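You operate a simulated robot arm through the tools that you are given. There is no shell and no other tool.

You are at the controls of a simulated robot arm. One attempt, no reset.

## Task
Lift the media out of the strainer with the magnet, drop it in the steel mug and dry the charm.
Fine: rest the magnet on the mug and press its button; put it back; the charm from the strainer dries on the blue cloth.

It is judged by the outcome, as a careful person would: the job done as asked, and still so three seconds after it is handed in. It fails if anything else is knocked over, pushed out of place, dropped, spilled or broken. Flat cloth is picked up by pressing the open fingertips on it (5 to 10 N) and closing them slowly along it; thin cloth reads only 2 to 8 mm in the jaws.

## Robot
A 6-joint arm with a two-finger gripper, fixed in place. Base frame: the origin is at the foot of the arm, x ahead of it, y to its left, z up; the work surface is at about z = 880. Units: mm, rad, N and s.
It reaches about 1298 mm from its shoulder. Its first joint turns from -2.601 to 2.601 rad. Payload 1.57 kg.
The tool frame sits at the grasp point between the pads (the TCP): z along the fingers, y along the line on which they close. The tips reach 21 mm beyond it. The gripper opens to 70 mm. The gripper's body begins 50 mm behind the TCP.
Orientation is that of the tool frame in the base frame, as a unit quaternion [x, y, z, w]. With the fingers straight down and closing along the base's y, the tool's x points along the base's -x, its y along +y and its z along -z.

## Interface
- The arm moves only by the tool servo_tool. Its argument "deltas" is a list of rows, each a list of 2 entries, a list of its own where there are three numbers: the shift along the tool's x, y, z in units of 200 mm (1.0 is 200 mm), then the turn, a rotation vector about the tool's x, y, z in units of 120 degrees (1.0 is 120 degrees). In form: [[[x, y, z], [wx, wy, wz]], ...]. A call has 1 to 20 rows; each row is the pose to reach, as a shift and turn from the pose commanded when the call began, along the tool's axes at that moment. "fingers" is the closure, from 0 (fully open) to 1 (shut), set as the call begins (left out, the last holds). A call with a number of a shift or a turn outside -1 to 1 is refused whole. Rows are played at 5 a second. More than 50 mm and 0.15 rad between two rows, or a gripper value outside its range, and nothing of the call is played. Where a pose cannot be reached the arm comes as near as it can. A force on the tool above 40 N (or 10 N above the force at the start of the call, whichever is more), or a blocked arm, ends the call early, and 0.2 s more pass. The fingers move at their own pace and stop on an object; they squeeze with about 27 N. The grip force told is the motor's: it shows also when the fingers shut on nothing. Time passes only in rows, and 0.2 s behind the last, so rows that repeat a pose let the fingers close. It gives the time, the measured TCP pose, the force on the tool (base axes), the opening and the grip force at its end, in the units of the frame above (readings bear some noise), with the torque about the TCP (base axes, N m) and any sound that the robot's microphone picked up.
- Cameras (640 x 400 px; columns grow to the right, rows downward): "scene" is fixed at [50.2, 657.5, 1637.5]; the picture's right is [-0.07, -1.00, 0.00], its down [-0.88, 0.06, -0.48] and it looks along [0.47, -0.03, -0.88] (base axes); focal length 264 px, centre (320, 200). "wrist" rides on the gripper at [79, 4, -81] in the tool frame; the picture's right is [-0.05, 1.00, 0.00], its down [-0.67, -0.04, -0.74] and it looks along [-0.74, -0.04, 0.67] (tool axes); focal length 256 px, centre (320, 200). There is no depth. A picture from a camera that has moved, and an enlarged one, comes with that camera's place and axes in the base frame and with its lens. The place of the scene camera against the robot may be out by one fixed shift of up to 12 mm in any direction.
- grab_frame(camera): a new picture of that camera. It takes no simulated time.
- raise_lower(by): slides the trunk up (or, below 0, down) by that many mm; the arm rides with it, the base frame stays. It gives what a move gives, with no picture.
- close_up(camera, box): a new picture of the part [left, top, right, bottom] of that camera's present view, enlarged. It takes no simulated time.
- finish_job(): hands the job in; it is judged then, once.

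Nothing tells you positions but the pictures and the camera data. Unless the task says otherwise, let go and move clear before handing in.

The tools are called by a JSON object that holds its "fn" and its "kwargs". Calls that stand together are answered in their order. servo_tool: Moves the arm, as the interface text tells. Its arguments: {"type":"object","properties":{"deltas":{"type":"array","items":{"type":"array"}},"fingers":{"type":"number"}},"required":["deltas"]} The other tools are called the same way: raise_lower (by) slides the trunk up or down; grab_frame (camera) takes a picture; close_up (camera, box) takes an enlarged picture of a part of a camera's view; finish_job () hands the job in.

At the start:

```text
time: 0.0
eef_pos: [667.0, 401.8, 1169.1]
orientation: [0.0, 1.0, 0.0, 0.0]
force: [-0.5, -0.2, 0.2]
torque: [-0.01, -0.01, 0.03]
grip_width: 70.0
gripper_force: 0.0
trunk travel left (down, up): [-850.0, 120.0]
```

scene: 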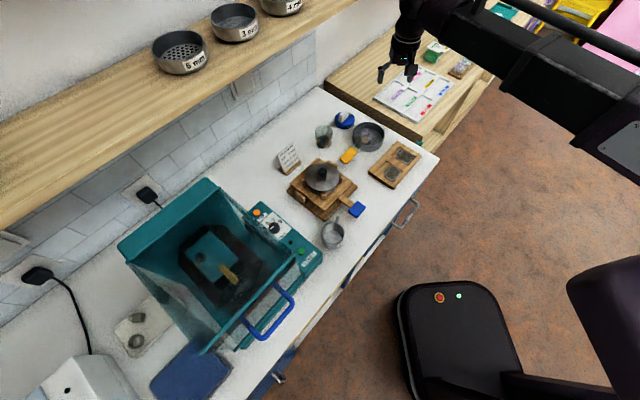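
wrist: 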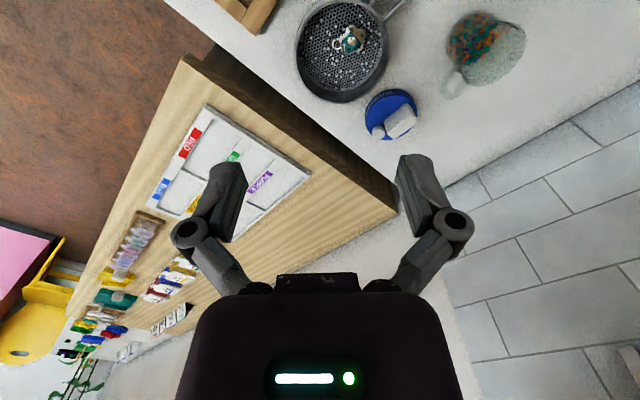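

I see a bench with a strainer holding media and a charm, a blue magnet beside it, a mug, a card, and cloths. I'll look closer at each before moving.

{"fn": "close_up", "kwargs": {"camera": "scene", "box": [260, 90, 450, 260]}}

{"fn": "close_up", "kwargs": {"camera": "scene", "box": [100, 180, 360, 400]}}

{"fn": "close_up", "kwargs": {"camera": "wrist", "box": [260, 0, 560, 160]}}

{"fn": "close_up", "kwargs": {"camera": "scene", "box": [330, 0, 560, 140]}}

```text
2.35 times, centred on (355, 175) of scene
camera zoom: at [50.2, 657.5, 1637.5], right [-0.07, -1.0, 0.0], down [-0.88, 0.06, -0.48], along [0.47, -0.03, -0.88], focal length 622 px, centre (238, 259)
```

zoom: 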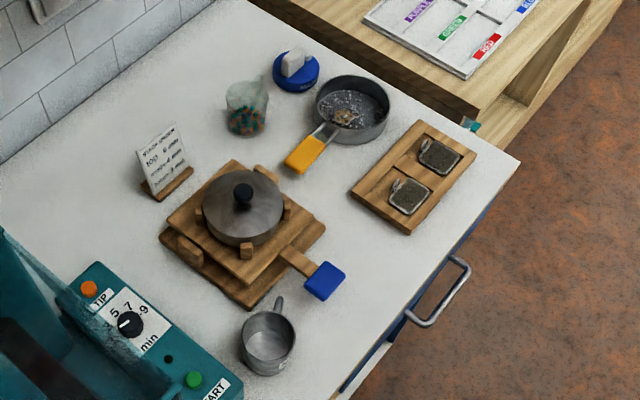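

```text
1.82 times, centred on (230, 290) of scene
camera zoom: at [50.2, 657.5, 1637.5], right [-0.07, -1.0, 0.0], down [-0.88, 0.06, -0.48], along [0.47, -0.03, -0.88], focal length 480 px, centre (484, 36)
```

zoom: 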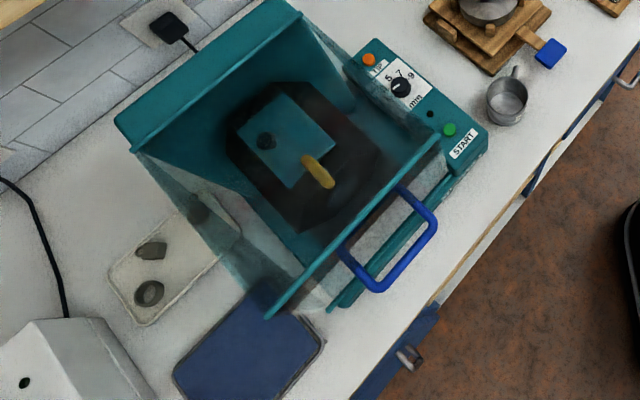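

```text
2.13 times, centred on (410, 80) of wrist
camera zoom: at [587.7, 406.3, 1250.2], right [0.05, 1.0, 0.0], down [0.67, -0.04, 0.74], along [0.74, -0.04, -0.67], focal length 546 px, centre (128, 456)
```

zoom: 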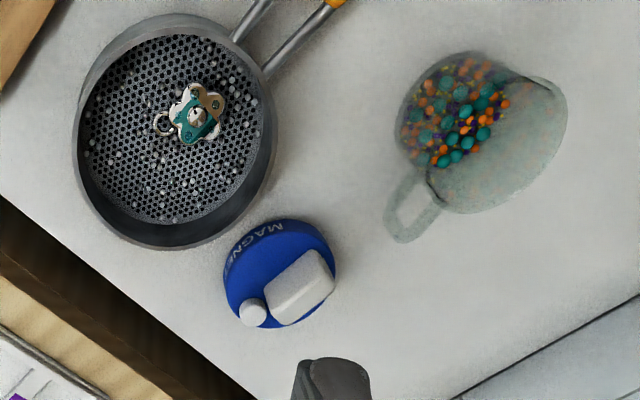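

```text
2.78 times, centred on (445, 70) of scene
camera zoom: at [50.2, 657.5, 1637.5], right [-0.07, -1.0, 0.0], down [-0.88, 0.06, -0.48], along [0.47, -0.03, -0.88], focal length 735 px, centre (-28, 562)
```

zoom: 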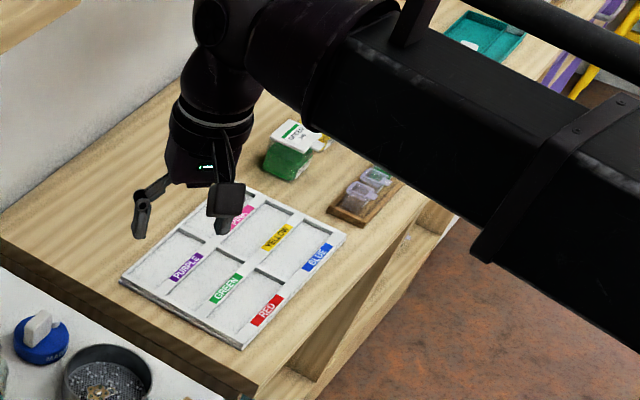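

The strainer sits near (705, 432), the blue magnet near (810, 508), the small steel mug near (335, 600), and a blue cloth near (0, 975). The bench runs diagonally. I'll move a little closer to inspect the strainer and magnet.

{"fn": "servo_tool", "kwargs": {"deltas": [[[-0.07, 0.05, 0.05], [0, 0, 0]], [[-0.14, 0.1, 0.1], [0, 0, 0]], [[-0.21, 0.15, 0.15], [0, 0, 0]], [[-0.28, 0.2, 0.2], [0, 0, 0]], [[-0.35, 0.25, 0.25], [0, 0, 0]], [[-0.35, 0.25, 0.25], [0, 0, 0]]], "fingers": 0}}

{"fn": "grab_frame", "kwargs": {"camera": "wrist"}}

{"fn": "grab_frame", "kwargs": {"camera": "scene"}}

{"fn": "close_up", "kwargs": {"camera": "scene", "box": [265, 135, 315, 180]}}

{"fn": "close_up", "kwargs": {"camera": "scene", "box": [305, 205, 365, 255]}}

```text
time: 1.4
eef_pos: [734.8, 450.8, 1168.3]
orientation: [0.001, 1.0, 0.0, 0.0]
force: [0.3, -1.1, 0.9]
torque: [0.03, -0.01, -0.03]
grip_width: 70.3
gripper_force: 0.0
out of reach, approached as far as the arm can: row 1, 2, 3, 4, 5, 6
trunk travel left (down, up): [-850.0, 120.0]
```

```text
taken
camera wrist: at [655.4, 455.9, 1250.3], right [0.05, 1.0, 0.0], down [0.67, -0.04, 0.74], along [0.74, -0.04, -0.67], focal length 256 px, centre (320, 200)
```

wrist: 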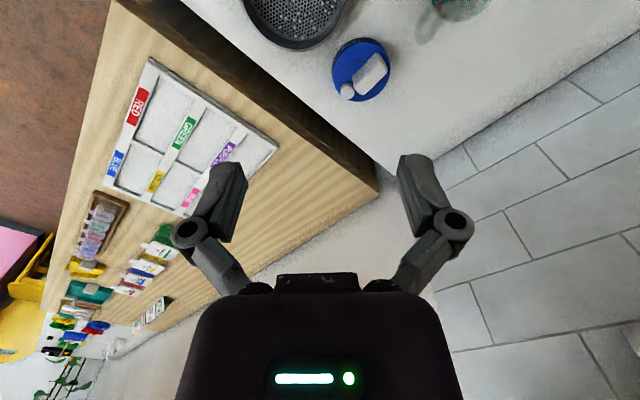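

```text
taken
```

scene: 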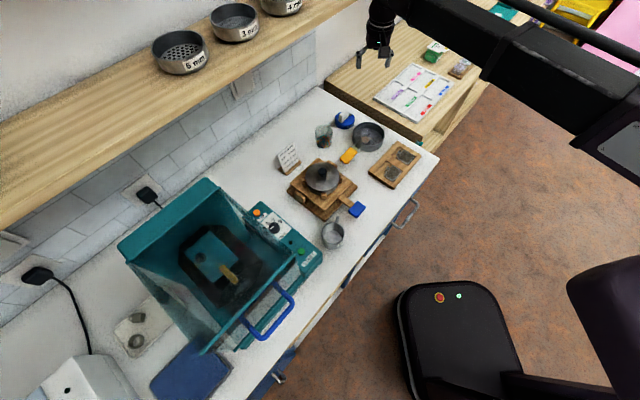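

```text
8.89 times, centred on (290, 158) of scene
camera zoom: at [50.2, 657.5, 1637.5], right [-0.07, -1.0, 0.0], down [-0.88, 0.06, -0.48], along [0.47, -0.03, -0.88], focal length 2348 px, centre (587, 578)
```

zoom: 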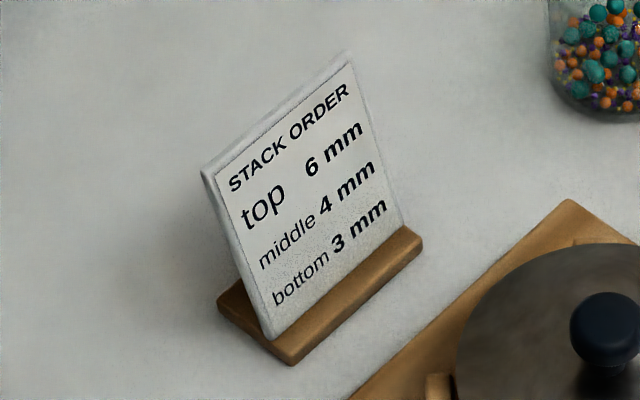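

```text
8.00 times, centred on (335, 230) of scene
camera zoom: at [50.2, 657.5, 1637.5], right [-0.07, -1.0, 0.0], down [-0.88, 0.06, -0.48], along [0.47, -0.03, -0.88], focal length 2113 px, centre (200, -40)
```

zoom: 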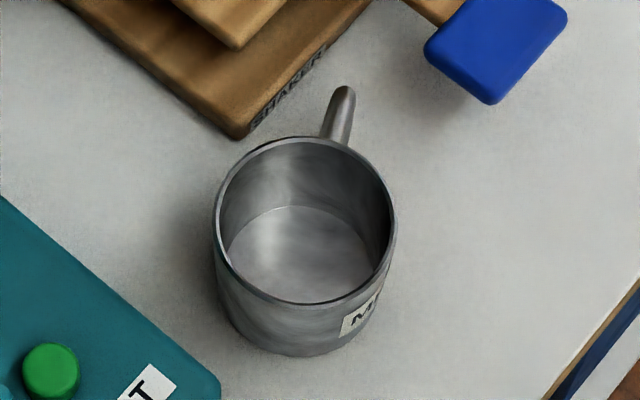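

The arm is at its reach limit from this trunk height, so it couldn't descend. I'll lower the trunk 100 mm (TCP over clear space between strainer and magnet) and look again.

{"fn": "raise_lower", "kwargs": {"by": -100}}

{"fn": "grab_frame", "kwargs": {"camera": "wrist"}}

{"fn": "grab_frame", "kwargs": {"camera": "scene"}}

```text
time: 2.7
eef_pos: [734.7, 451.5, 1069.7]
orientation: [0.0, 1.0, -0.001, -0.001]
force: [0.8, 0.9, -1.2]
torque: [-0.01, 0.04, -0.03]
grip_width: 70.0
gripper_force: 0.0
trunk travel left (down, up): [-750.0, 220.0]
```

```text
taken
camera wrist: at [655.5, 455.8, 1150.3], right [0.05, 1.0, 0.0], down [0.67, -0.04, 0.74], along [0.74, -0.04, -0.67], focal length 256 px, centre (320, 200)
```

wrist: 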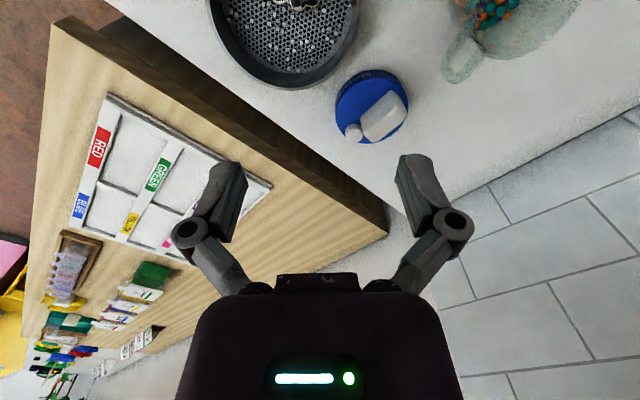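

```text
taken
```

scene: 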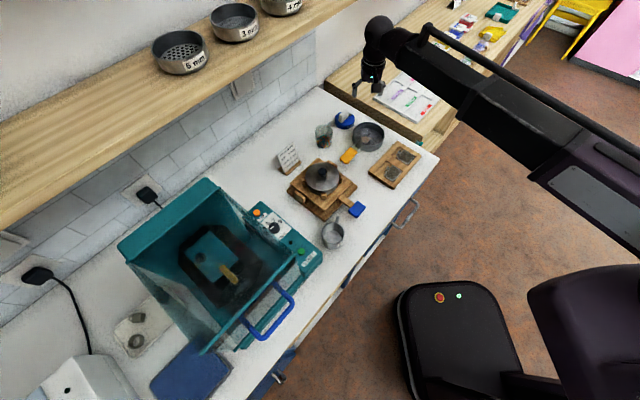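

The arm reaches nearly straight. I'll raise/retract the tool, then lower the trunk further, so the elbow has bend to spare.

{"fn": "servo_tool", "kwargs": {"deltas": [[[0.08, -0.04, -0.12], [0, 0, 0]], [[0.16, -0.08, -0.24], [0, 0, 0]], [[0.24, -0.12, -0.36], [0, 0, 0]], [[0.32, -0.16, -0.48], [0, 0, 0]], [[0.4, -0.2, -0.6], [0, 0, 0]], [[0.475, -0.25, -0.7], [0, 0, 0]], [[0.475, -0.25, -0.7], [0, 0, 0]]]}}

{"fn": "raise_lower", "kwargs": {"by": -150}}

{"fn": "grab_frame", "kwargs": {"camera": "wrist"}}

{"fn": "grab_frame", "kwargs": {"camera": "scene"}}

```text
time: 4.3
eef_pos: [646.7, 403.5, 1067.8]
orientation: [0.0, 1.0, 0.001, 0.0]
force: [0.6, 0.8, -0.9]
torque: [0.02, -0.01, 0.0]
grip_width: 70.1
gripper_force: 0.1
out of reach, approached as far as the arm can: row 1, 2, 3, 4, 5, 6, 7
trunk travel left (down, up): [-750.0, 220.0]
```

```text
time: 6.0
eef_pos: [644.5, 405.3, 921.5]
orientation: [-0.001, 1.0, 0.005, 0.002]
force: [0.1, 8.2, 27.4]
torque: [1.09, -0.16, 0.04]
grip_width: 70.7
gripper_force: 0.4
trunk travel left (down, up): [-601.0, 369.0]
stopped: the force on the tool passed its limit at 44 N (the readings are from after the stop); the commanded pose is now the measured one
```

```text
taken
camera wrist: at [565.8, 409.4, 1003.2], right [0.05, 1.0, 0.01], down [0.66, -0.04, 0.75], along [0.75, -0.03, -0.67], focal length 256 px, centre (320, 200)
```

wrist: 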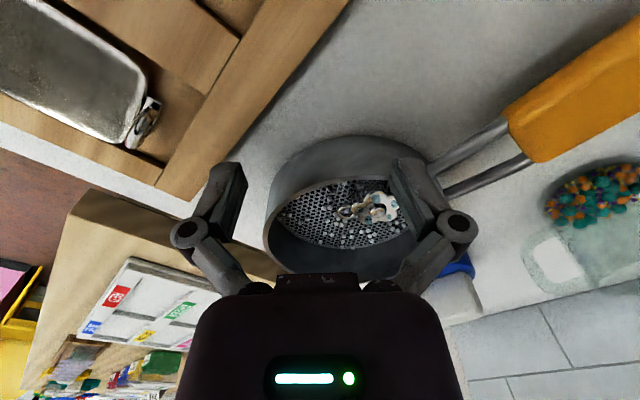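

```text
taken
```

scene: 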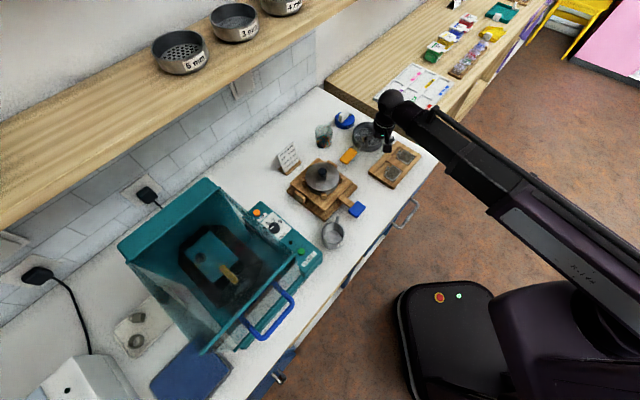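

The z axis did not respond to the servo, and the trunk descent made a finger touch the strainer rim. I'll back off upward right away and check that nothing moved.

{"fn": "raise_lower", "kwargs": {"by": 120}}

{"fn": "grab_frame", "kwargs": {"camera": "wrist"}}

{"fn": "grab_frame", "kwargs": {"camera": "scene"}}

{"fn": "close_up", "kwargs": {"camera": "scene", "box": [260, 90, 450, 260]}}

```text
time: 7.5
eef_pos: [646.9, 405.7, 1040.0]
orientation: [-0.001, 1.0, 0.004, 0.001]
force: [0.5, 0.2, 0.4]
torque: [0.01, 0.0, 0.01]
grip_width: 69.8
gripper_force: 0.1
trunk travel left (down, up): [-721.0, 249.0]
```

```text
taken
camera wrist: at [566.8, 409.1, 1121.5], right [0.05, 1.0, 0.01], down [0.67, -0.04, 0.75], along [0.74, -0.03, -0.67], focal length 256 px, centre (320, 200)
```

wrist: 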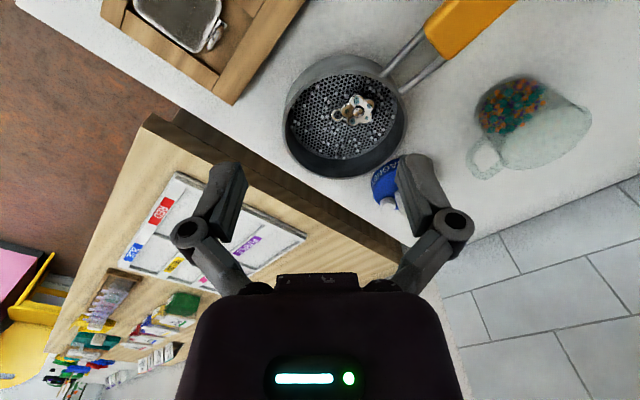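

```text
taken
```

scene: 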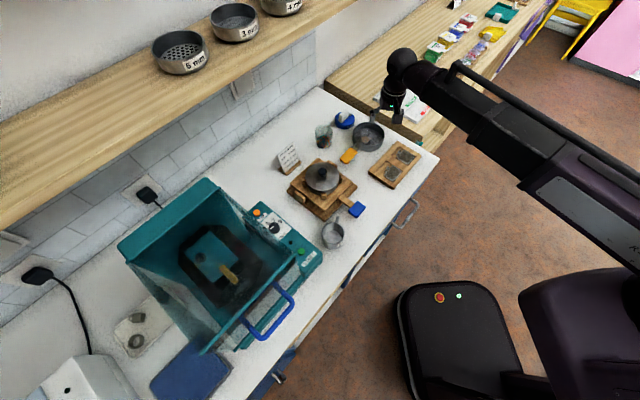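

```text
2.35 times, centred on (355, 175) of scene
camera zoom: at [50.2, 657.5, 1637.5], right [-0.07, -1.0, 0.0], down [-0.88, 0.06, -0.48], along [0.47, -0.03, -0.88], focal length 622 px, centre (238, 259)
```

zoom: 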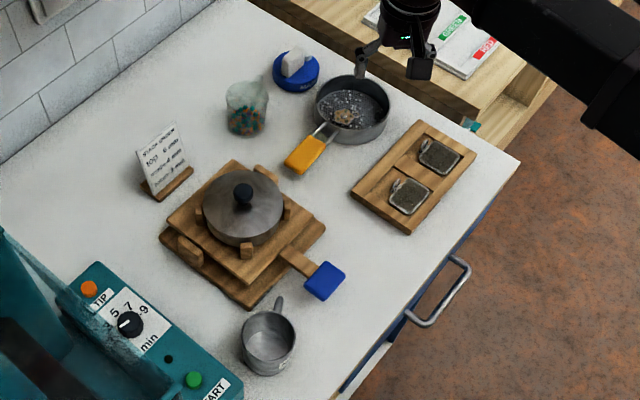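

The strainer, charm and all else look unmoved. Now I'll test how the arm responds to a pure vertical servo command here, in free space.

{"fn": "servo_tool", "kwargs": {"deltas": [[[0, 0, -0.1], [0, 0, 0]], [[0, 0, -0.2], [0, 0, 0]], [[0, 0, -0.2], [0, 0, 0]]]}}

```text
time: 8.3
eef_pos: [645.9, 406.0, 1039.2]
orientation: [-0.001, 1.0, 0.004, 0.001]
force: [-0.2, -0.5, 0.3]
torque: [-0.02, -0.01, -0.02]
grip_width: 69.8
gripper_force: 0.1
out of reach, approached as far as the arm can: row 1, 2, 3
trunk travel left (down, up): [-721.0, 249.0]
```

Confirmed: with the fingers straight down, only the trunk changes height. I'll reset the commanded z, yaw the gripper so the fingers close across the magnet's handle, and look.

{"fn": "servo_tool", "kwargs": {"deltas": [[[0, 0, 0.1], [0, 0, 0.0625]], [[0, 0, 0.2], [0, 0, 0.125]], [[0, 0, 0.2], [0, 0, 0.1875]], [[0, 0, 0.2], [0, 0, 0.25]], [[0, 0, 0.2], [0, 0, 0.3125]], [[0, 0, 0.2], [0, 0, 0.375]], [[0, 0, 0.2], [0, 0, 0.375]]]}}

{"fn": "grab_frame", "kwargs": {"camera": "wrist"}}

{"fn": "grab_frame", "kwargs": {"camera": "scene"}}

```text
time: 9.9
eef_pos: [647.8, 407.2, 1040.8]
orientation: [0.383, 0.924, 0.003, -0.002]
force: [0.5, 0.5, 0.6]
torque: [-0.03, 0.01, 0.01]
grip_width: 69.8
gripper_force: 0.0
out of reach, approached as far as the arm can: row 1, 2, 3, 4, 5, 6, 7
trunk travel left (down, up): [-721.0, 249.0]
```

```text
taken
camera wrist: at [593.8, 465.8, 1122.0], right [0.74, 0.67, 0.01], down [0.45, -0.5, 0.74], along [0.5, -0.55, -0.67], focal length 256 px, centre (320, 200)
```

wrist: 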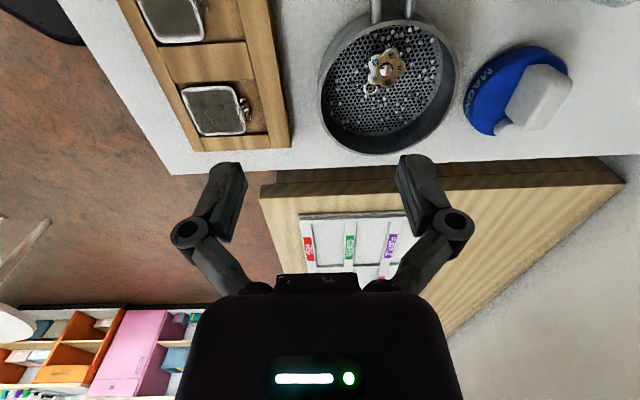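

```text
taken
```

scene: 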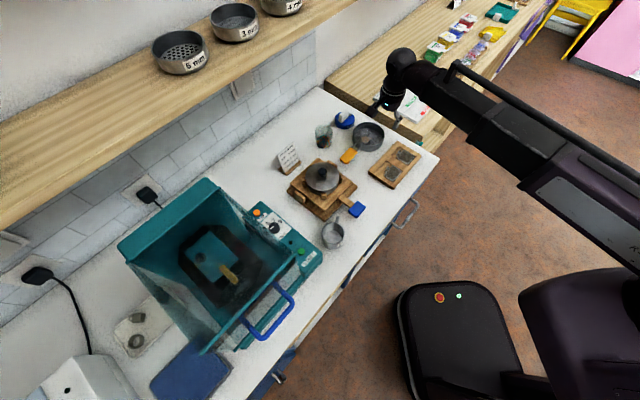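

Yaw aligned with the bench. I'll lower the trunk 60 mm (tips well above everything here) and then slide toward the magnet.

{"fn": "raise_lower", "kwargs": {"by": -55}}

{"fn": "servo_tool", "kwargs": {"deltas": [[[-0.02, 0.1, 0], [0, 0, 0]], [[-0.04, 0.2, 0], [0, 0, 0]], [[-0.06, 0.3, 0], [0, 0, 0]], [[-0.08, 0.4, 0], [0, 0, 0]], [[-0.1, 0.5, 0], [0, 0, 0]], [[-0.12, 0.6, 0], [0, 0, 0]], [[-0.12, 0.6, 0], [0, 0, 0]]]}}

{"fn": "grab_frame", "kwargs": {"camera": "wrist"}}

{"fn": "grab_frame", "kwargs": {"camera": "scene"}}

```text
time: 10.8
eef_pos: [646.7, 406.9, 985.2]
orientation: [0.382, 0.924, 0.003, 0.0]
force: [0.2, -0.4, -0.1]
torque: [-0.01, 0.05, 0.0]
grip_width: 69.9
gripper_force: 0.0
trunk travel left (down, up): [-666.0, 304.0]
```

```text
time: 12.4
eef_pos: [751.1, 475.4, 984.6]
orientation: [0.382, 0.924, 0.004, -0.001]
force: [-0.1, -0.4, 0.9]
torque: [-0.04, -0.04, -0.02]
grip_width: 70.1
gripper_force: 0.1
trunk travel left (down, up): [-666.0, 304.0]
```

```text
taken
camera wrist: at [696.7, 533.9, 1067.1], right [0.74, 0.67, 0.01], down [0.45, -0.5, 0.74], along [0.5, -0.55, -0.67], focal length 256 px, centre (320, 200)
```

wrist: 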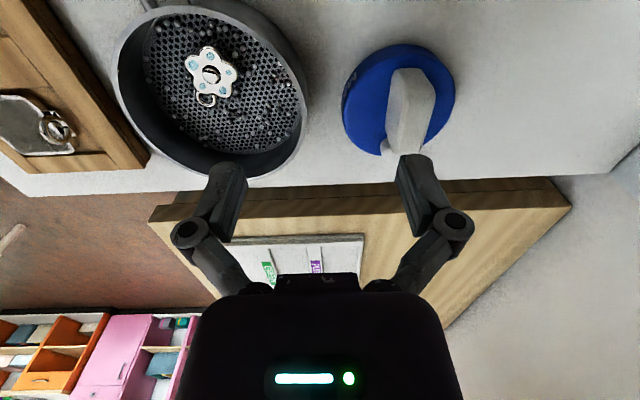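

```text
taken
```

scene: 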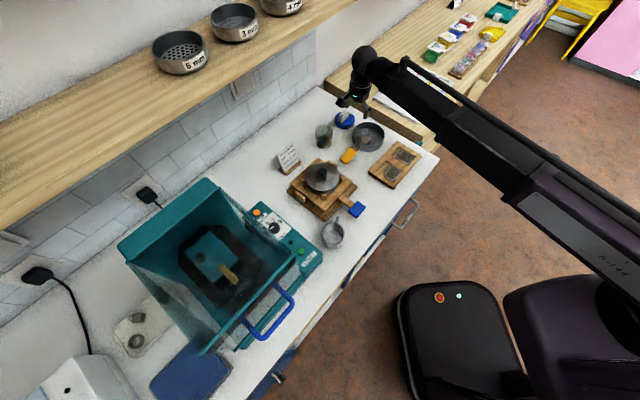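

Good view now of the magnet and strainer. Zooming in on both.

{"fn": "close_up", "kwargs": {"camera": "wrist", "box": [320, 20, 480, 170]}}

{"fn": "close_up", "kwargs": {"camera": "wrist", "box": [100, 0, 320, 190]}}

{"fn": "close_up", "kwargs": {"camera": "scene", "box": [320, 100, 400, 160]}}

```text
2.67 times, centred on (400, 95) of wrist
camera zoom: at [696.7, 533.9, 1067.1], right [0.74, 0.67, 0.01], down [0.45, -0.5, 0.74], along [0.5, -0.55, -0.67], focal length 683 px, centre (107, 480)
```

zoom: 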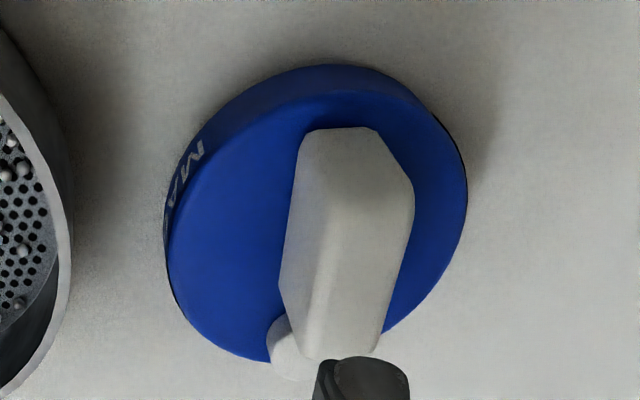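

```text
2.11 times, centred on (210, 95) of wrist
camera zoom: at [696.7, 533.9, 1067.1], right [0.74, 0.67, 0.01], down [0.45, -0.5, 0.74], along [0.5, -0.55, -0.67], focal length 539 px, centre (552, 421)
```

zoom: 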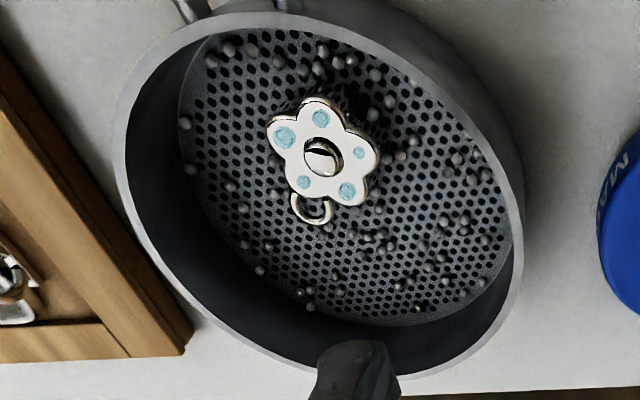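

```text
6.67 times, centred on (360, 130) of scene
camera zoom: at [50.2, 657.5, 1637.5], right [-0.07, -1.0, 0.0], down [-0.88, 0.06, -0.48], along [0.47, -0.03, -0.88], focal length 1761 px, centre (53, 667)
```

zoom: 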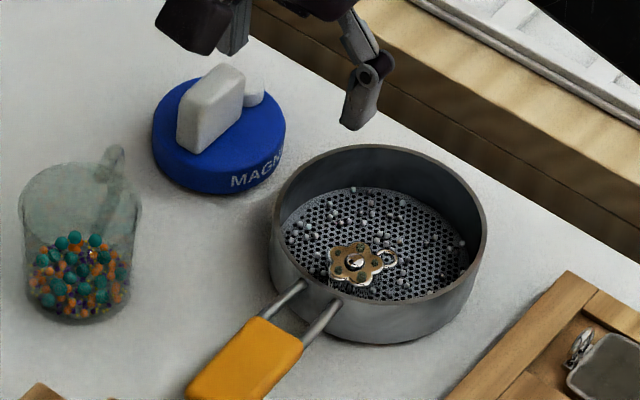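

{"fn": "close_up", "kwargs": {"camera": "wrist", "box": [372, 60, 442, 165]}}

{"fn": "close_up", "kwargs": {"camera": "scene", "box": [332, 102, 362, 126]}}

```text
3.81 times, centred on (407, 112) of wrist
camera zoom: at [696.7, 533.9, 1067.1], right [0.74, 0.67, 0.01], down [0.45, -0.5, 0.74], along [0.5, -0.55, -0.67], focal length 975 px, centre (-11, 533)
```

zoom: 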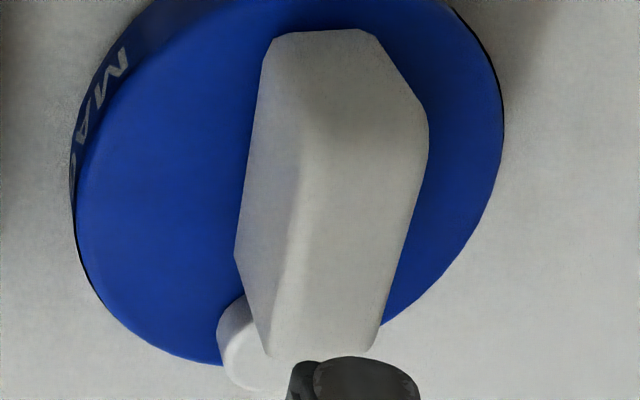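

```text
16.00 times, centred on (347, 114) of scene
camera zoom: at [50.2, 657.5, 1637.5], right [-0.07, -1.0, 0.0], down [-0.88, 0.06, -0.48], along [0.47, -0.03, -0.88], focal length 4227 px, centre (-112, 1576)
```

zoom: 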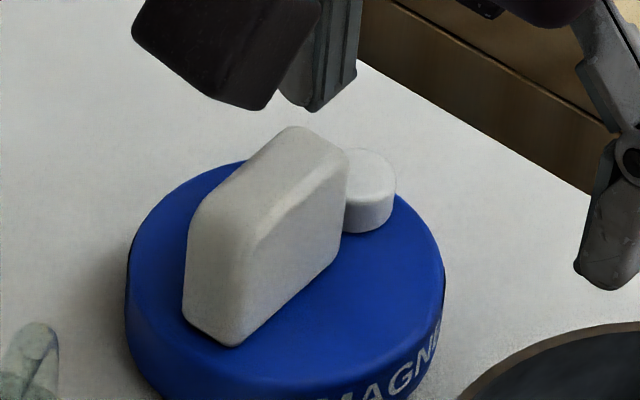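

I have good handle data: block about 44×19 mm, top z≈936, centre ≈(791,510), long axis at about −42°. Before gripping, I'll centre the camera over the strainer to measure it precisely.

{"fn": "servo_tool", "kwargs": {"deltas": [[[0.05, -0.1, 0], [0, 0, 0]], [[0.1, -0.2, 0], [0, 0, 0]], [[0.1415, -0.304, 0], [0, 0, 0]], [[0.1415, -0.304, 0], [0, 0, 0]]]}}

{"fn": "grab_frame", "kwargs": {"camera": "wrist"}}

{"fn": "close_up", "kwargs": {"camera": "wrist", "box": [200, 20, 460, 240]}}

```text
time: 13.4
eef_pos: [685.7, 452.6, 984.2]
orientation: [0.382, 0.924, 0.004, -0.001]
force: [0.2, -1.1, -0.3]
torque: [-0.01, 0.0, -0.02]
grip_width: 70.0
gripper_force: 0.2
trunk travel left (down, up): [-666.0, 304.0]
```

```text
taken
camera wrist: at [632.1, 510.8, 1067.0], right [0.74, 0.67, 0.01], down [0.45, -0.5, 0.74], along [0.5, -0.55, -0.67], focal length 256 px, centre (320, 200)
```

wrist: 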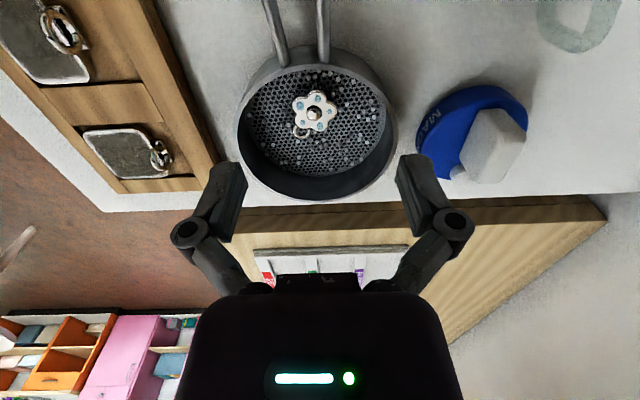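

```text
1.82 times, centred on (330, 130) of wrist
camera zoom: at [632.1, 510.8, 1067.0], right [0.74, 0.67, 0.01], down [0.45, -0.5, 0.74], along [0.5, -0.55, -0.67], focal length 465 px, centre (302, 327)
```

zoom: 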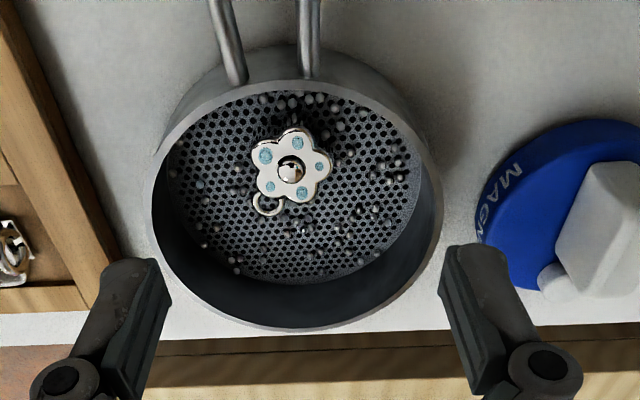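

Strainer: centre ≈(709,423), rim R≈60 at z≈911, floor ≈884, charm at ≈(695,435). I need the shelf height before going under its edge, so I'll check it.

{"fn": "close_up", "kwargs": {"camera": "scene", "box": [0, 0, 380, 240]}}

{"fn": "close_up", "kwargs": {"camera": "scene", "box": [230, 0, 420, 120]}}

```text
1.67 times, centred on (190, 120) of scene
camera zoom: at [50.2, 657.5, 1637.5], right [-0.07, -1.0, 0.0], down [-0.88, 0.06, -0.48], along [0.47, -0.03, -0.88], focal length 440 px, centre (537, 333)
```

zoom: 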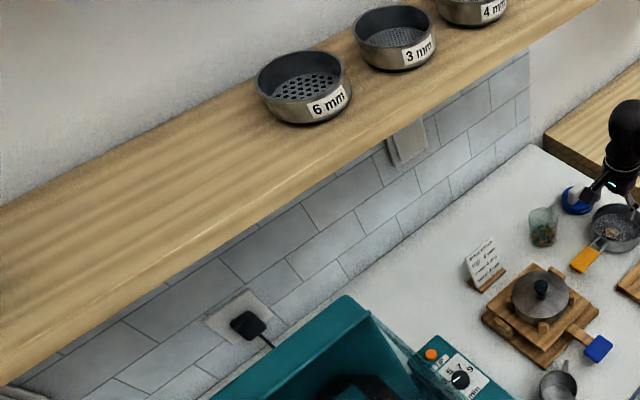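

```text
3.33 times, centred on (325, 60) of scene
camera zoom: at [50.2, 657.5, 1637.5], right [-0.07, -1.0, 0.0], down [-0.88, 0.06, -0.48], along [0.47, -0.03, -0.88], focal length 881 px, centre (303, 667)
```

zoom: 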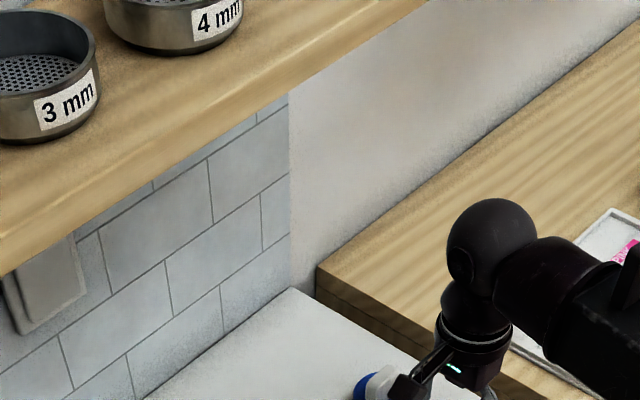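

Shelf underside is about z 1275 with its front edge just behind the magnet, so working below z≈1000 is safe. Moving above the magnet handle with a 3° yaw trim.

{"fn": "servo_tool", "kwargs": {"deltas": [[[-0.034, 0.115, 0], [0, 0, -0.005]], [[-0.068, 0.23, 0], [0, 0, -0.01]], [[-0.102, 0.345, 0], [0, 0, -0.015]], [[-0.136, 0.46, 0], [0, 0, -0.02]], [[-0.17, 0.575, 0], [0, 0, -0.025]], [[-0.17, 0.575, 0], [0, 0, -0.025]]]}}

{"fn": "grab_frame", "kwargs": {"camera": "wrist"}}

{"fn": "close_up", "kwargs": {"camera": "wrist", "box": [210, 40, 430, 220]}}

{"fn": "grab_frame", "kwargs": {"camera": "scene"}}

```text
time: 14.8
eef_pos: [791.1, 508.3, 984.6]
orientation: [0.357, 0.934, 0.005, -0.002]
force: [-1.3, 0.9, -0.3]
torque: [-0.01, 0.02, 0.03]
grip_width: 70.2
gripper_force: 0.0
trunk travel left (down, up): [-666.0, 304.0]
```

```text
taken
camera wrist: at [735.9, 563.9, 1067.1], right [0.71, 0.71, 0.01], down [0.47, -0.48, 0.74], along [0.53, -0.52, -0.67], focal length 256 px, centre (320, 200)
```

wrist: 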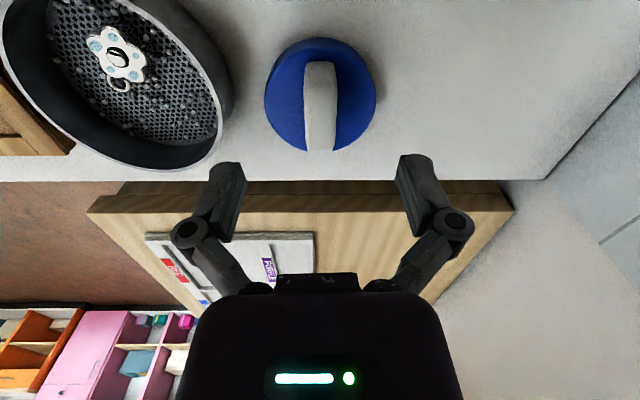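

```text
2.22 times, centred on (320, 130) of wrist
camera zoom: at [735.9, 563.9, 1067.1], right [0.71, 0.71, 0.01], down [0.47, -0.48, 0.74], along [0.53, -0.52, -0.67], focal length 569 px, centre (320, 356)
```

zoom: 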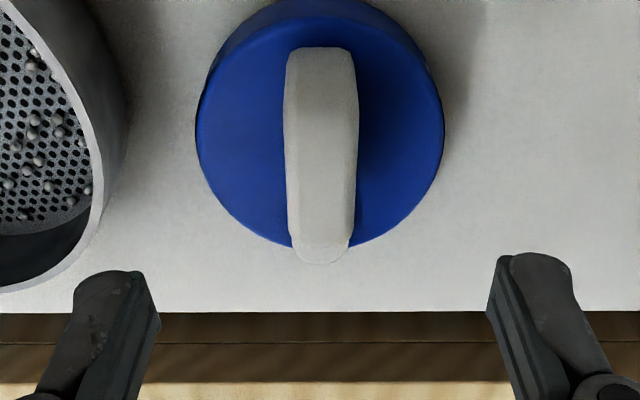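

```text
taken
```

scene: 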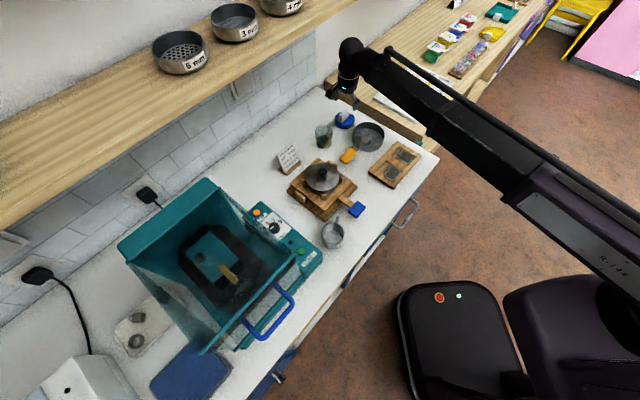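

The handle is centred and square between the fingers. Lowering onto it in stages.

{"fn": "raise_lower", "kwargs": {"by": -40}}

{"fn": "grab_frame", "kwargs": {"camera": "wrist"}}

{"fn": "close_up", "kwargs": {"camera": "scene", "box": [320, 60, 400, 140]}}

```text
time: 15.7
eef_pos: [793.7, 508.4, 944.3]
orientation: [0.358, 0.934, 0.004, -0.001]
force: [-0.6, -0.2, 0.3]
torque: [0.02, -0.02, 0.04]
grip_width: 70.0
gripper_force: 0.0
trunk travel left (down, up): [-626.0, 344.0]
```

```text
taken
camera wrist: at [735.8, 563.9, 1027.1], right [0.71, 0.71, 0.01], down [0.47, -0.48, 0.74], along [0.53, -0.52, -0.67], focal length 256 px, centre (320, 200)
```

wrist: 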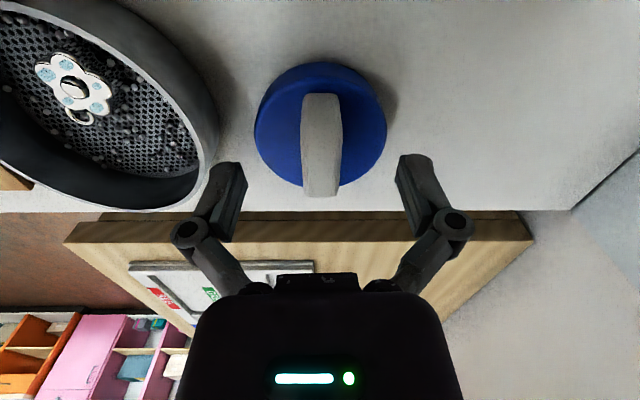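

```text
5.00 times, centred on (360, 100) of scene
camera zoom: at [50.2, 657.5, 1637.5], right [-0.07, -1.0, 0.0], down [-0.88, 0.06, -0.48], along [0.47, -0.03, -0.88], focal length 1321 px, centre (120, 700)
```

zoom: 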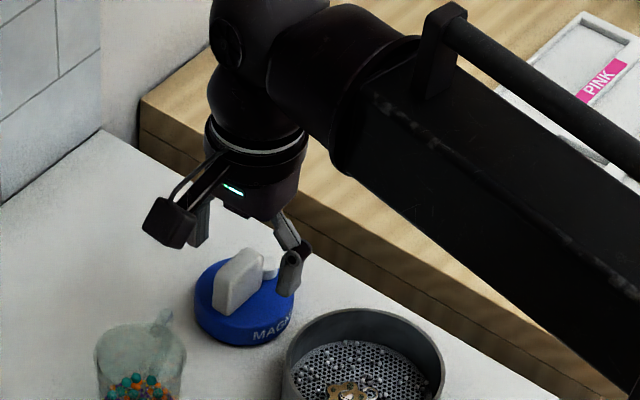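

{"fn": "raise_lower", "kwargs": {"by": -13}}

{"fn": "close_up", "kwargs": {"camera": "wrist", "box": [210, 60, 430, 240]}}

{"fn": "close_up", "kwargs": {"camera": "scene", "box": [325, 85, 375, 135]}}

```text
time: 16.3
eef_pos: [792.4, 508.1, 931.3]
orientation: [0.357, 0.934, 0.004, -0.001]
force: [0.2, 0.4, 0.1]
torque: [-0.01, -0.01, -0.01]
grip_width: 69.9
gripper_force: 0.1
trunk travel left (down, up): [-613.0, 357.0]
```

```text
2.22 times, centred on (320, 150) of wrist
camera zoom: at [735.7, 563.9, 1014.1], right [0.71, 0.71, 0.01], down [0.47, -0.48, 0.74], along [0.53, -0.52, -0.67], focal length 569 px, centre (320, 311)
```

zoom: 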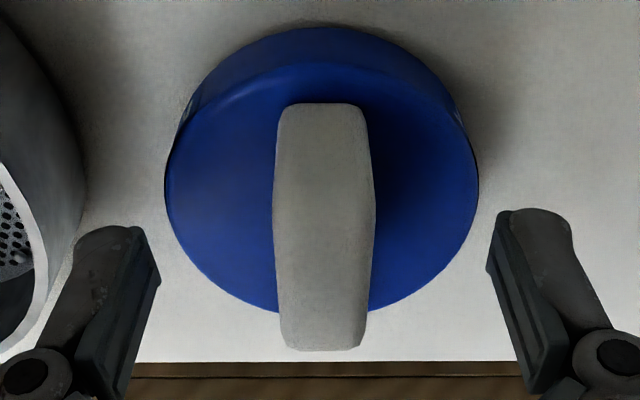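

```text
8.00 times, centred on (350, 110) of scene
camera zoom: at [50.2, 657.5, 1637.5], right [-0.07, -1.0, 0.0], down [-0.88, 0.06, -0.48], along [0.47, -0.03, -0.88], focal length 2113 px, centre (80, 920)
```

zoom: 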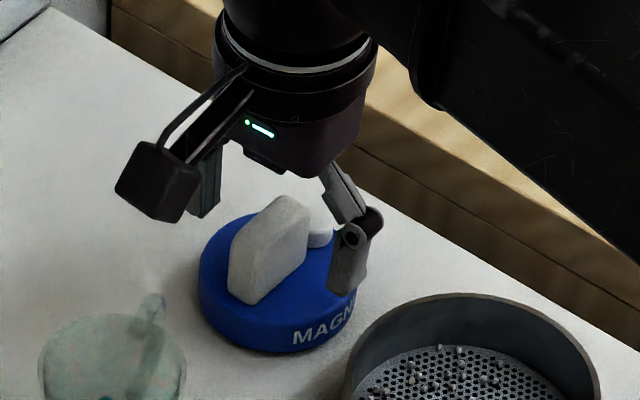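

The fingers straddle the handle just above the blue disc. Closing on it.

{"fn": "servo_tool", "kwargs": {"deltas": [[[0, 0, 0], [0, 0, 0]], [[0, 0, 0], [0, 0, 0]], [[0, 0, 0], [0, 0, 0]], [[0, 0, 0], [0, 0, 0]], [[0, 0, 0], [0, 0, 0]], [[0, 0, 0], [0, 0, 0]]], "fingers": 1}}

{"fn": "close_up", "kwargs": {"camera": "wrist", "box": [210, 60, 430, 240]}}

```text
time: 17.7
eef_pos: [791.2, 507.5, 931.8]
orientation: [0.358, 0.934, 0.005, -0.001]
force: [-0.6, 0.4, 8.2]
torque: [0.02, 0.01, -0.05]
grip_width: 17.8
gripper_force: 26.9
trunk travel left (down, up): [-613.0, 357.0]
```

```text
2.22 times, centred on (320, 150) of wrist
camera zoom: at [735.2, 563.7, 1014.7], right [0.71, 0.71, 0.01], down [0.47, -0.48, 0.74], along [0.53, -0.52, -0.67], focal length 569 px, centre (320, 311)
```

zoom: 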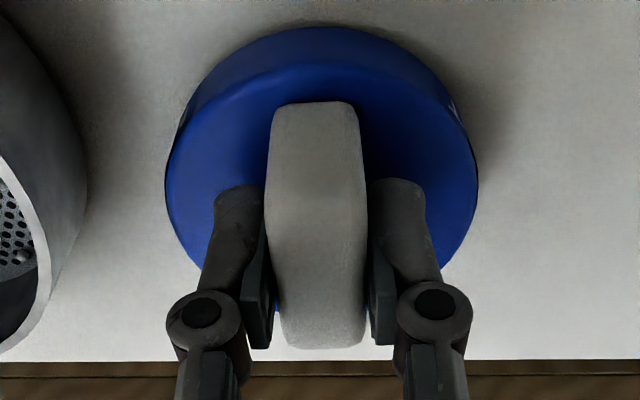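

Gripped (17.8 mm, 27 N). Lifting 60 mm.

{"fn": "raise_lower", "kwargs": {"by": 60}}

{"fn": "close_up", "kwargs": {"camera": "scene", "box": [310, 60, 410, 160]}}

{"fn": "grab_frame", "kwargs": {"camera": "wrist"}}

```text
time: 18.7
eef_pos: [792.4, 507.6, 991.0]
orientation: [0.358, 0.934, 0.003, -0.002]
force: [0.7, -0.2, -1.7]
torque: [-0.02, 0.0, 0.01]
grip_width: 17.6
gripper_force: 26.8
trunk travel left (down, up): [-673.0, 297.0]
```

```text
4.00 times, centred on (360, 110) of scene
camera zoom: at [50.2, 657.5, 1637.5], right [-0.07, -1.0, 0.0], down [-0.88, 0.06, -0.48], along [0.47, -0.03, -0.88], focal length 1057 px, centre (160, 560)
```

zoom: 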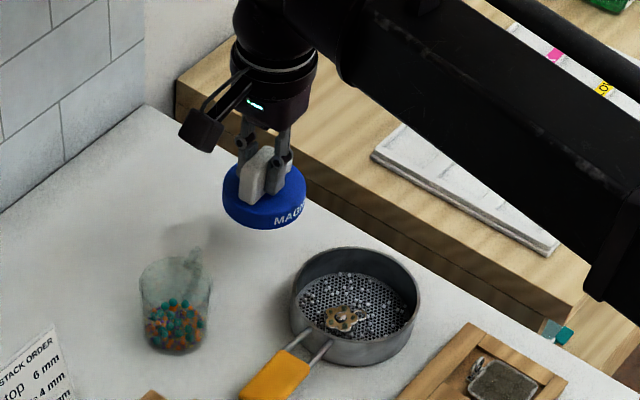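

```text
taken
camera wrist: at [736.1, 564.2, 1073.7], right [0.71, 0.71, 0.01], down [0.47, -0.48, 0.74], along [0.53, -0.52, -0.67], focal length 256 px, centre (320, 200)
```

wrist: 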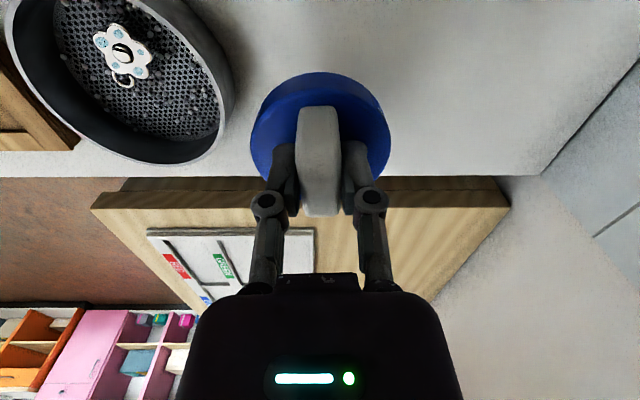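

The magnet is up, weight fine, nothing else moved. Sliding it over the strainer at safe height.

{"fn": "servo_tool", "kwargs": {"deltas": [[[0.015, -0.1, 0], [0, 0, 0]], [[0.03, -0.2, 0], [0, 0, 0]], [[0.045, -0.3, 0], [0, 0, 0]], [[0.06, -0.4, 0], [0, 0, 0]], [[0.075, -0.5, 0], [0, 0, 0]], [[0.0915, -0.597, 0], [0, 0, 0]], [[0.0915, -0.597, 0], [0, 0, 0]]]}}

{"fn": "grab_frame", "kwargs": {"camera": "wrist"}}

{"fn": "close_up", "kwargs": {"camera": "wrist", "box": [200, 0, 440, 200]}}

{"fn": "close_up", "kwargs": {"camera": "scene", "box": [320, 80, 420, 180]}}

```text
time: 20.3
eef_pos: [698.0, 430.7, 992.2]
orientation: [0.357, 0.934, 0.004, -0.001]
force: [0.2, 0.0, -2.2]
torque: [0.01, 0.0, 0.04]
grip_width: 17.8
gripper_force: 26.5
trunk travel left (down, up): [-673.0, 297.0]
```

```text
taken
camera wrist: at [642.6, 486.4, 1073.8], right [0.71, 0.71, 0.01], down [0.47, -0.48, 0.74], along [0.53, -0.52, -0.67], focal length 256 px, centre (320, 200)
```

wrist: 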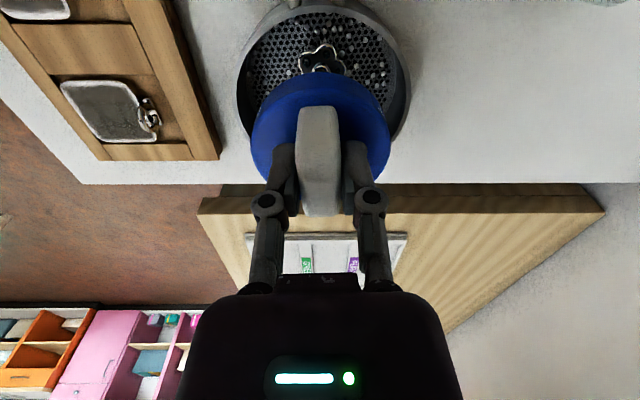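

```text
2.00 times, centred on (320, 100) of wrist
camera zoom: at [642.6, 486.4, 1073.8], right [0.71, 0.71, 0.01], down [0.47, -0.48, 0.74], along [0.53, -0.52, -0.67], focal length 512 px, centre (320, 400)
```

zoom: 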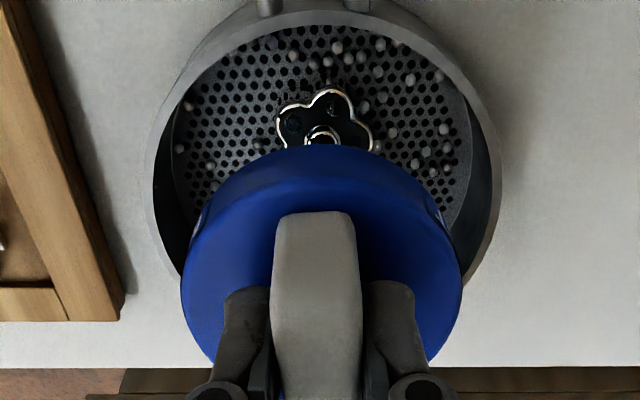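

```text
4.00 times, centred on (370, 130) of scene
camera zoom: at [50.2, 657.5, 1637.5], right [-0.07, -1.0, 0.0], down [-0.88, 0.06, -0.48], along [0.47, -0.03, -0.88], focal length 1057 px, centre (120, 480)
```

zoom: 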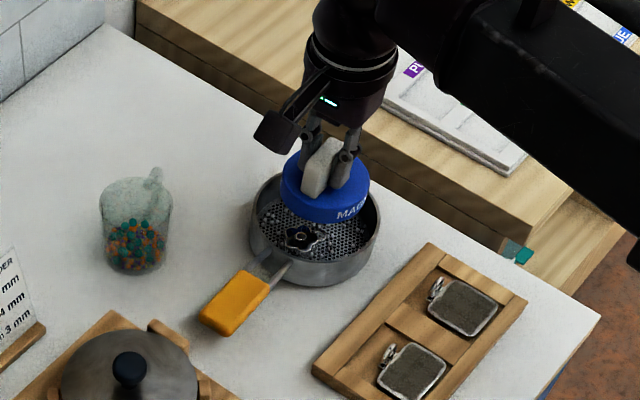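

Well centred (pan centre ≈ 3 mm further forward than the disc). A small trim, then lower to rim level and check.

{"fn": "servo_tool", "kwargs": {"deltas": [[[-0.0125, 0.005, 0], [0, 0, 0]], [[-0.0125, 0.005, 0], [0, 0, 0]]]}}

{"fn": "raise_lower", "kwargs": {"by": -30}}

{"fn": "close_up", "kwargs": {"camera": "wrist", "box": [200, 0, 440, 200]}}

{"fn": "close_up", "kwargs": {"camera": "scene", "box": [330, 90, 410, 160]}}

```text
time: 20.9
eef_pos: [702.6, 429.3, 991.4]
orientation: [0.357, 0.934, 0.004, -0.001]
force: [0.6, 0.3, -2.5]
torque: [0.03, -0.01, 0.01]
grip_width: 17.8
gripper_force: 27.2
trunk travel left (down, up): [-673.0, 297.0]
```

```text
time: 21.6
eef_pos: [701.3, 429.3, 962.5]
orientation: [0.358, 0.934, 0.004, -0.001]
force: [0.2, -1.3, -2.0]
torque: [0.0, -0.01, -0.02]
grip_width: 17.7
gripper_force: 26.9
trunk travel left (down, up): [-643.0, 327.0]
```

```text
2.00 times, centred on (320, 100) of wrist
camera zoom: at [645.0, 485.8, 1043.9], right [0.71, 0.71, 0.01], down [0.47, -0.48, 0.74], along [0.53, -0.52, -0.67], focal length 512 px, centre (320, 400)
```

zoom: 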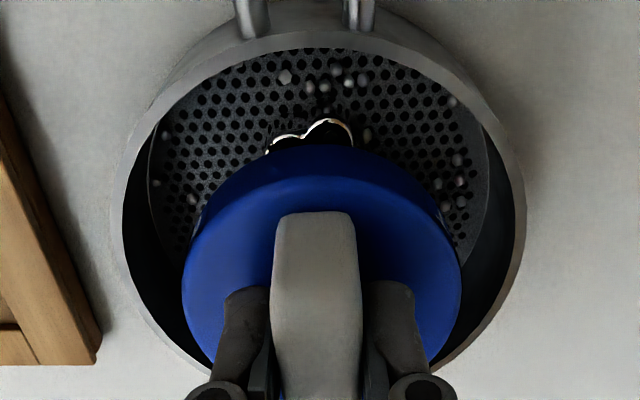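

```text
5.71 times, centred on (370, 125) of scene
camera zoom: at [50.2, 657.5, 1637.5], right [-0.07, -1.0, 0.0], down [-0.88, 0.06, -0.48], along [0.47, -0.03, -0.88], focal length 1510 px, centre (34, 629)
```

zoom: 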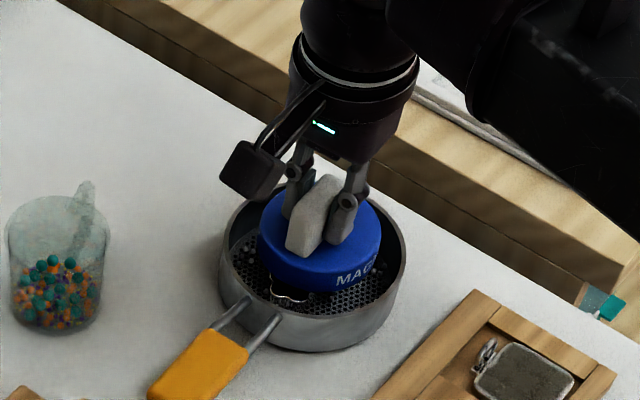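

Clear all round inside the rim. Lowering further in small steps, watching force.

{"fn": "raise_lower", "kwargs": {"by": -8}}

{"fn": "close_up", "kwargs": {"camera": "wrist", "box": [200, 0, 440, 200]}}

{"fn": "close_up", "kwargs": {"camera": "scene", "box": [340, 100, 400, 155]}}

```text
time: 22.2
eef_pos: [702.2, 429.6, 953.9]
orientation: [0.357, 0.934, 0.003, -0.002]
force: [-0.1, -0.4, -0.7]
torque: [-0.01, 0.07, -0.01]
grip_width: 17.8
gripper_force: 27.2
trunk travel left (down, up): [-635.0, 335.0]
```

```text
2.00 times, centred on (320, 100) of wrist
camera zoom: at [645.1, 485.9, 1035.7], right [0.71, 0.71, 0.01], down [0.47, -0.48, 0.74], along [0.53, -0.52, -0.67], focal length 512 px, centre (320, 400)
```

zoom: 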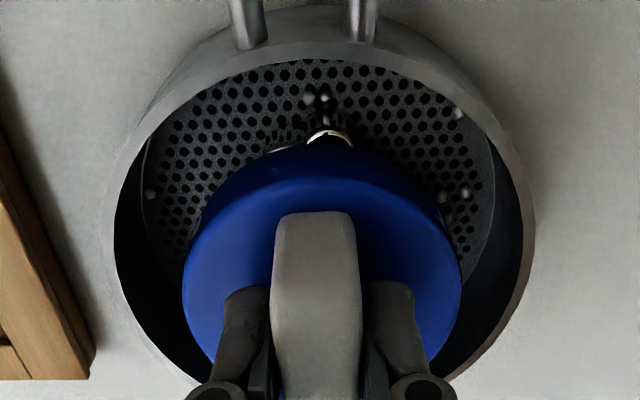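

```text
7.27 times, centred on (370, 128) of scene
camera zoom: at [50.2, 657.5, 1637.5], right [-0.07, -1.0, 0.0], down [-0.88, 0.06, -0.48], along [0.47, -0.03, -0.88], focal length 1921 px, centre (-44, 727)
```

zoom: 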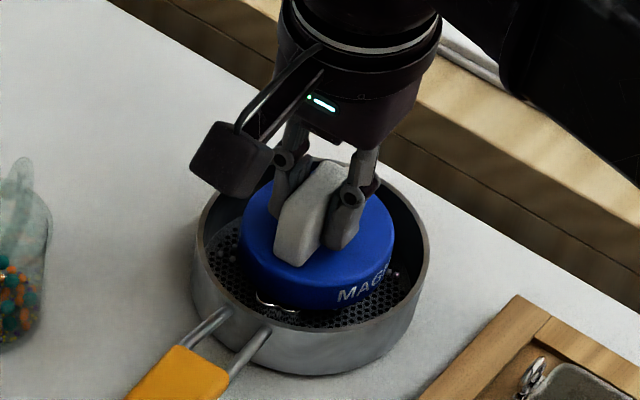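

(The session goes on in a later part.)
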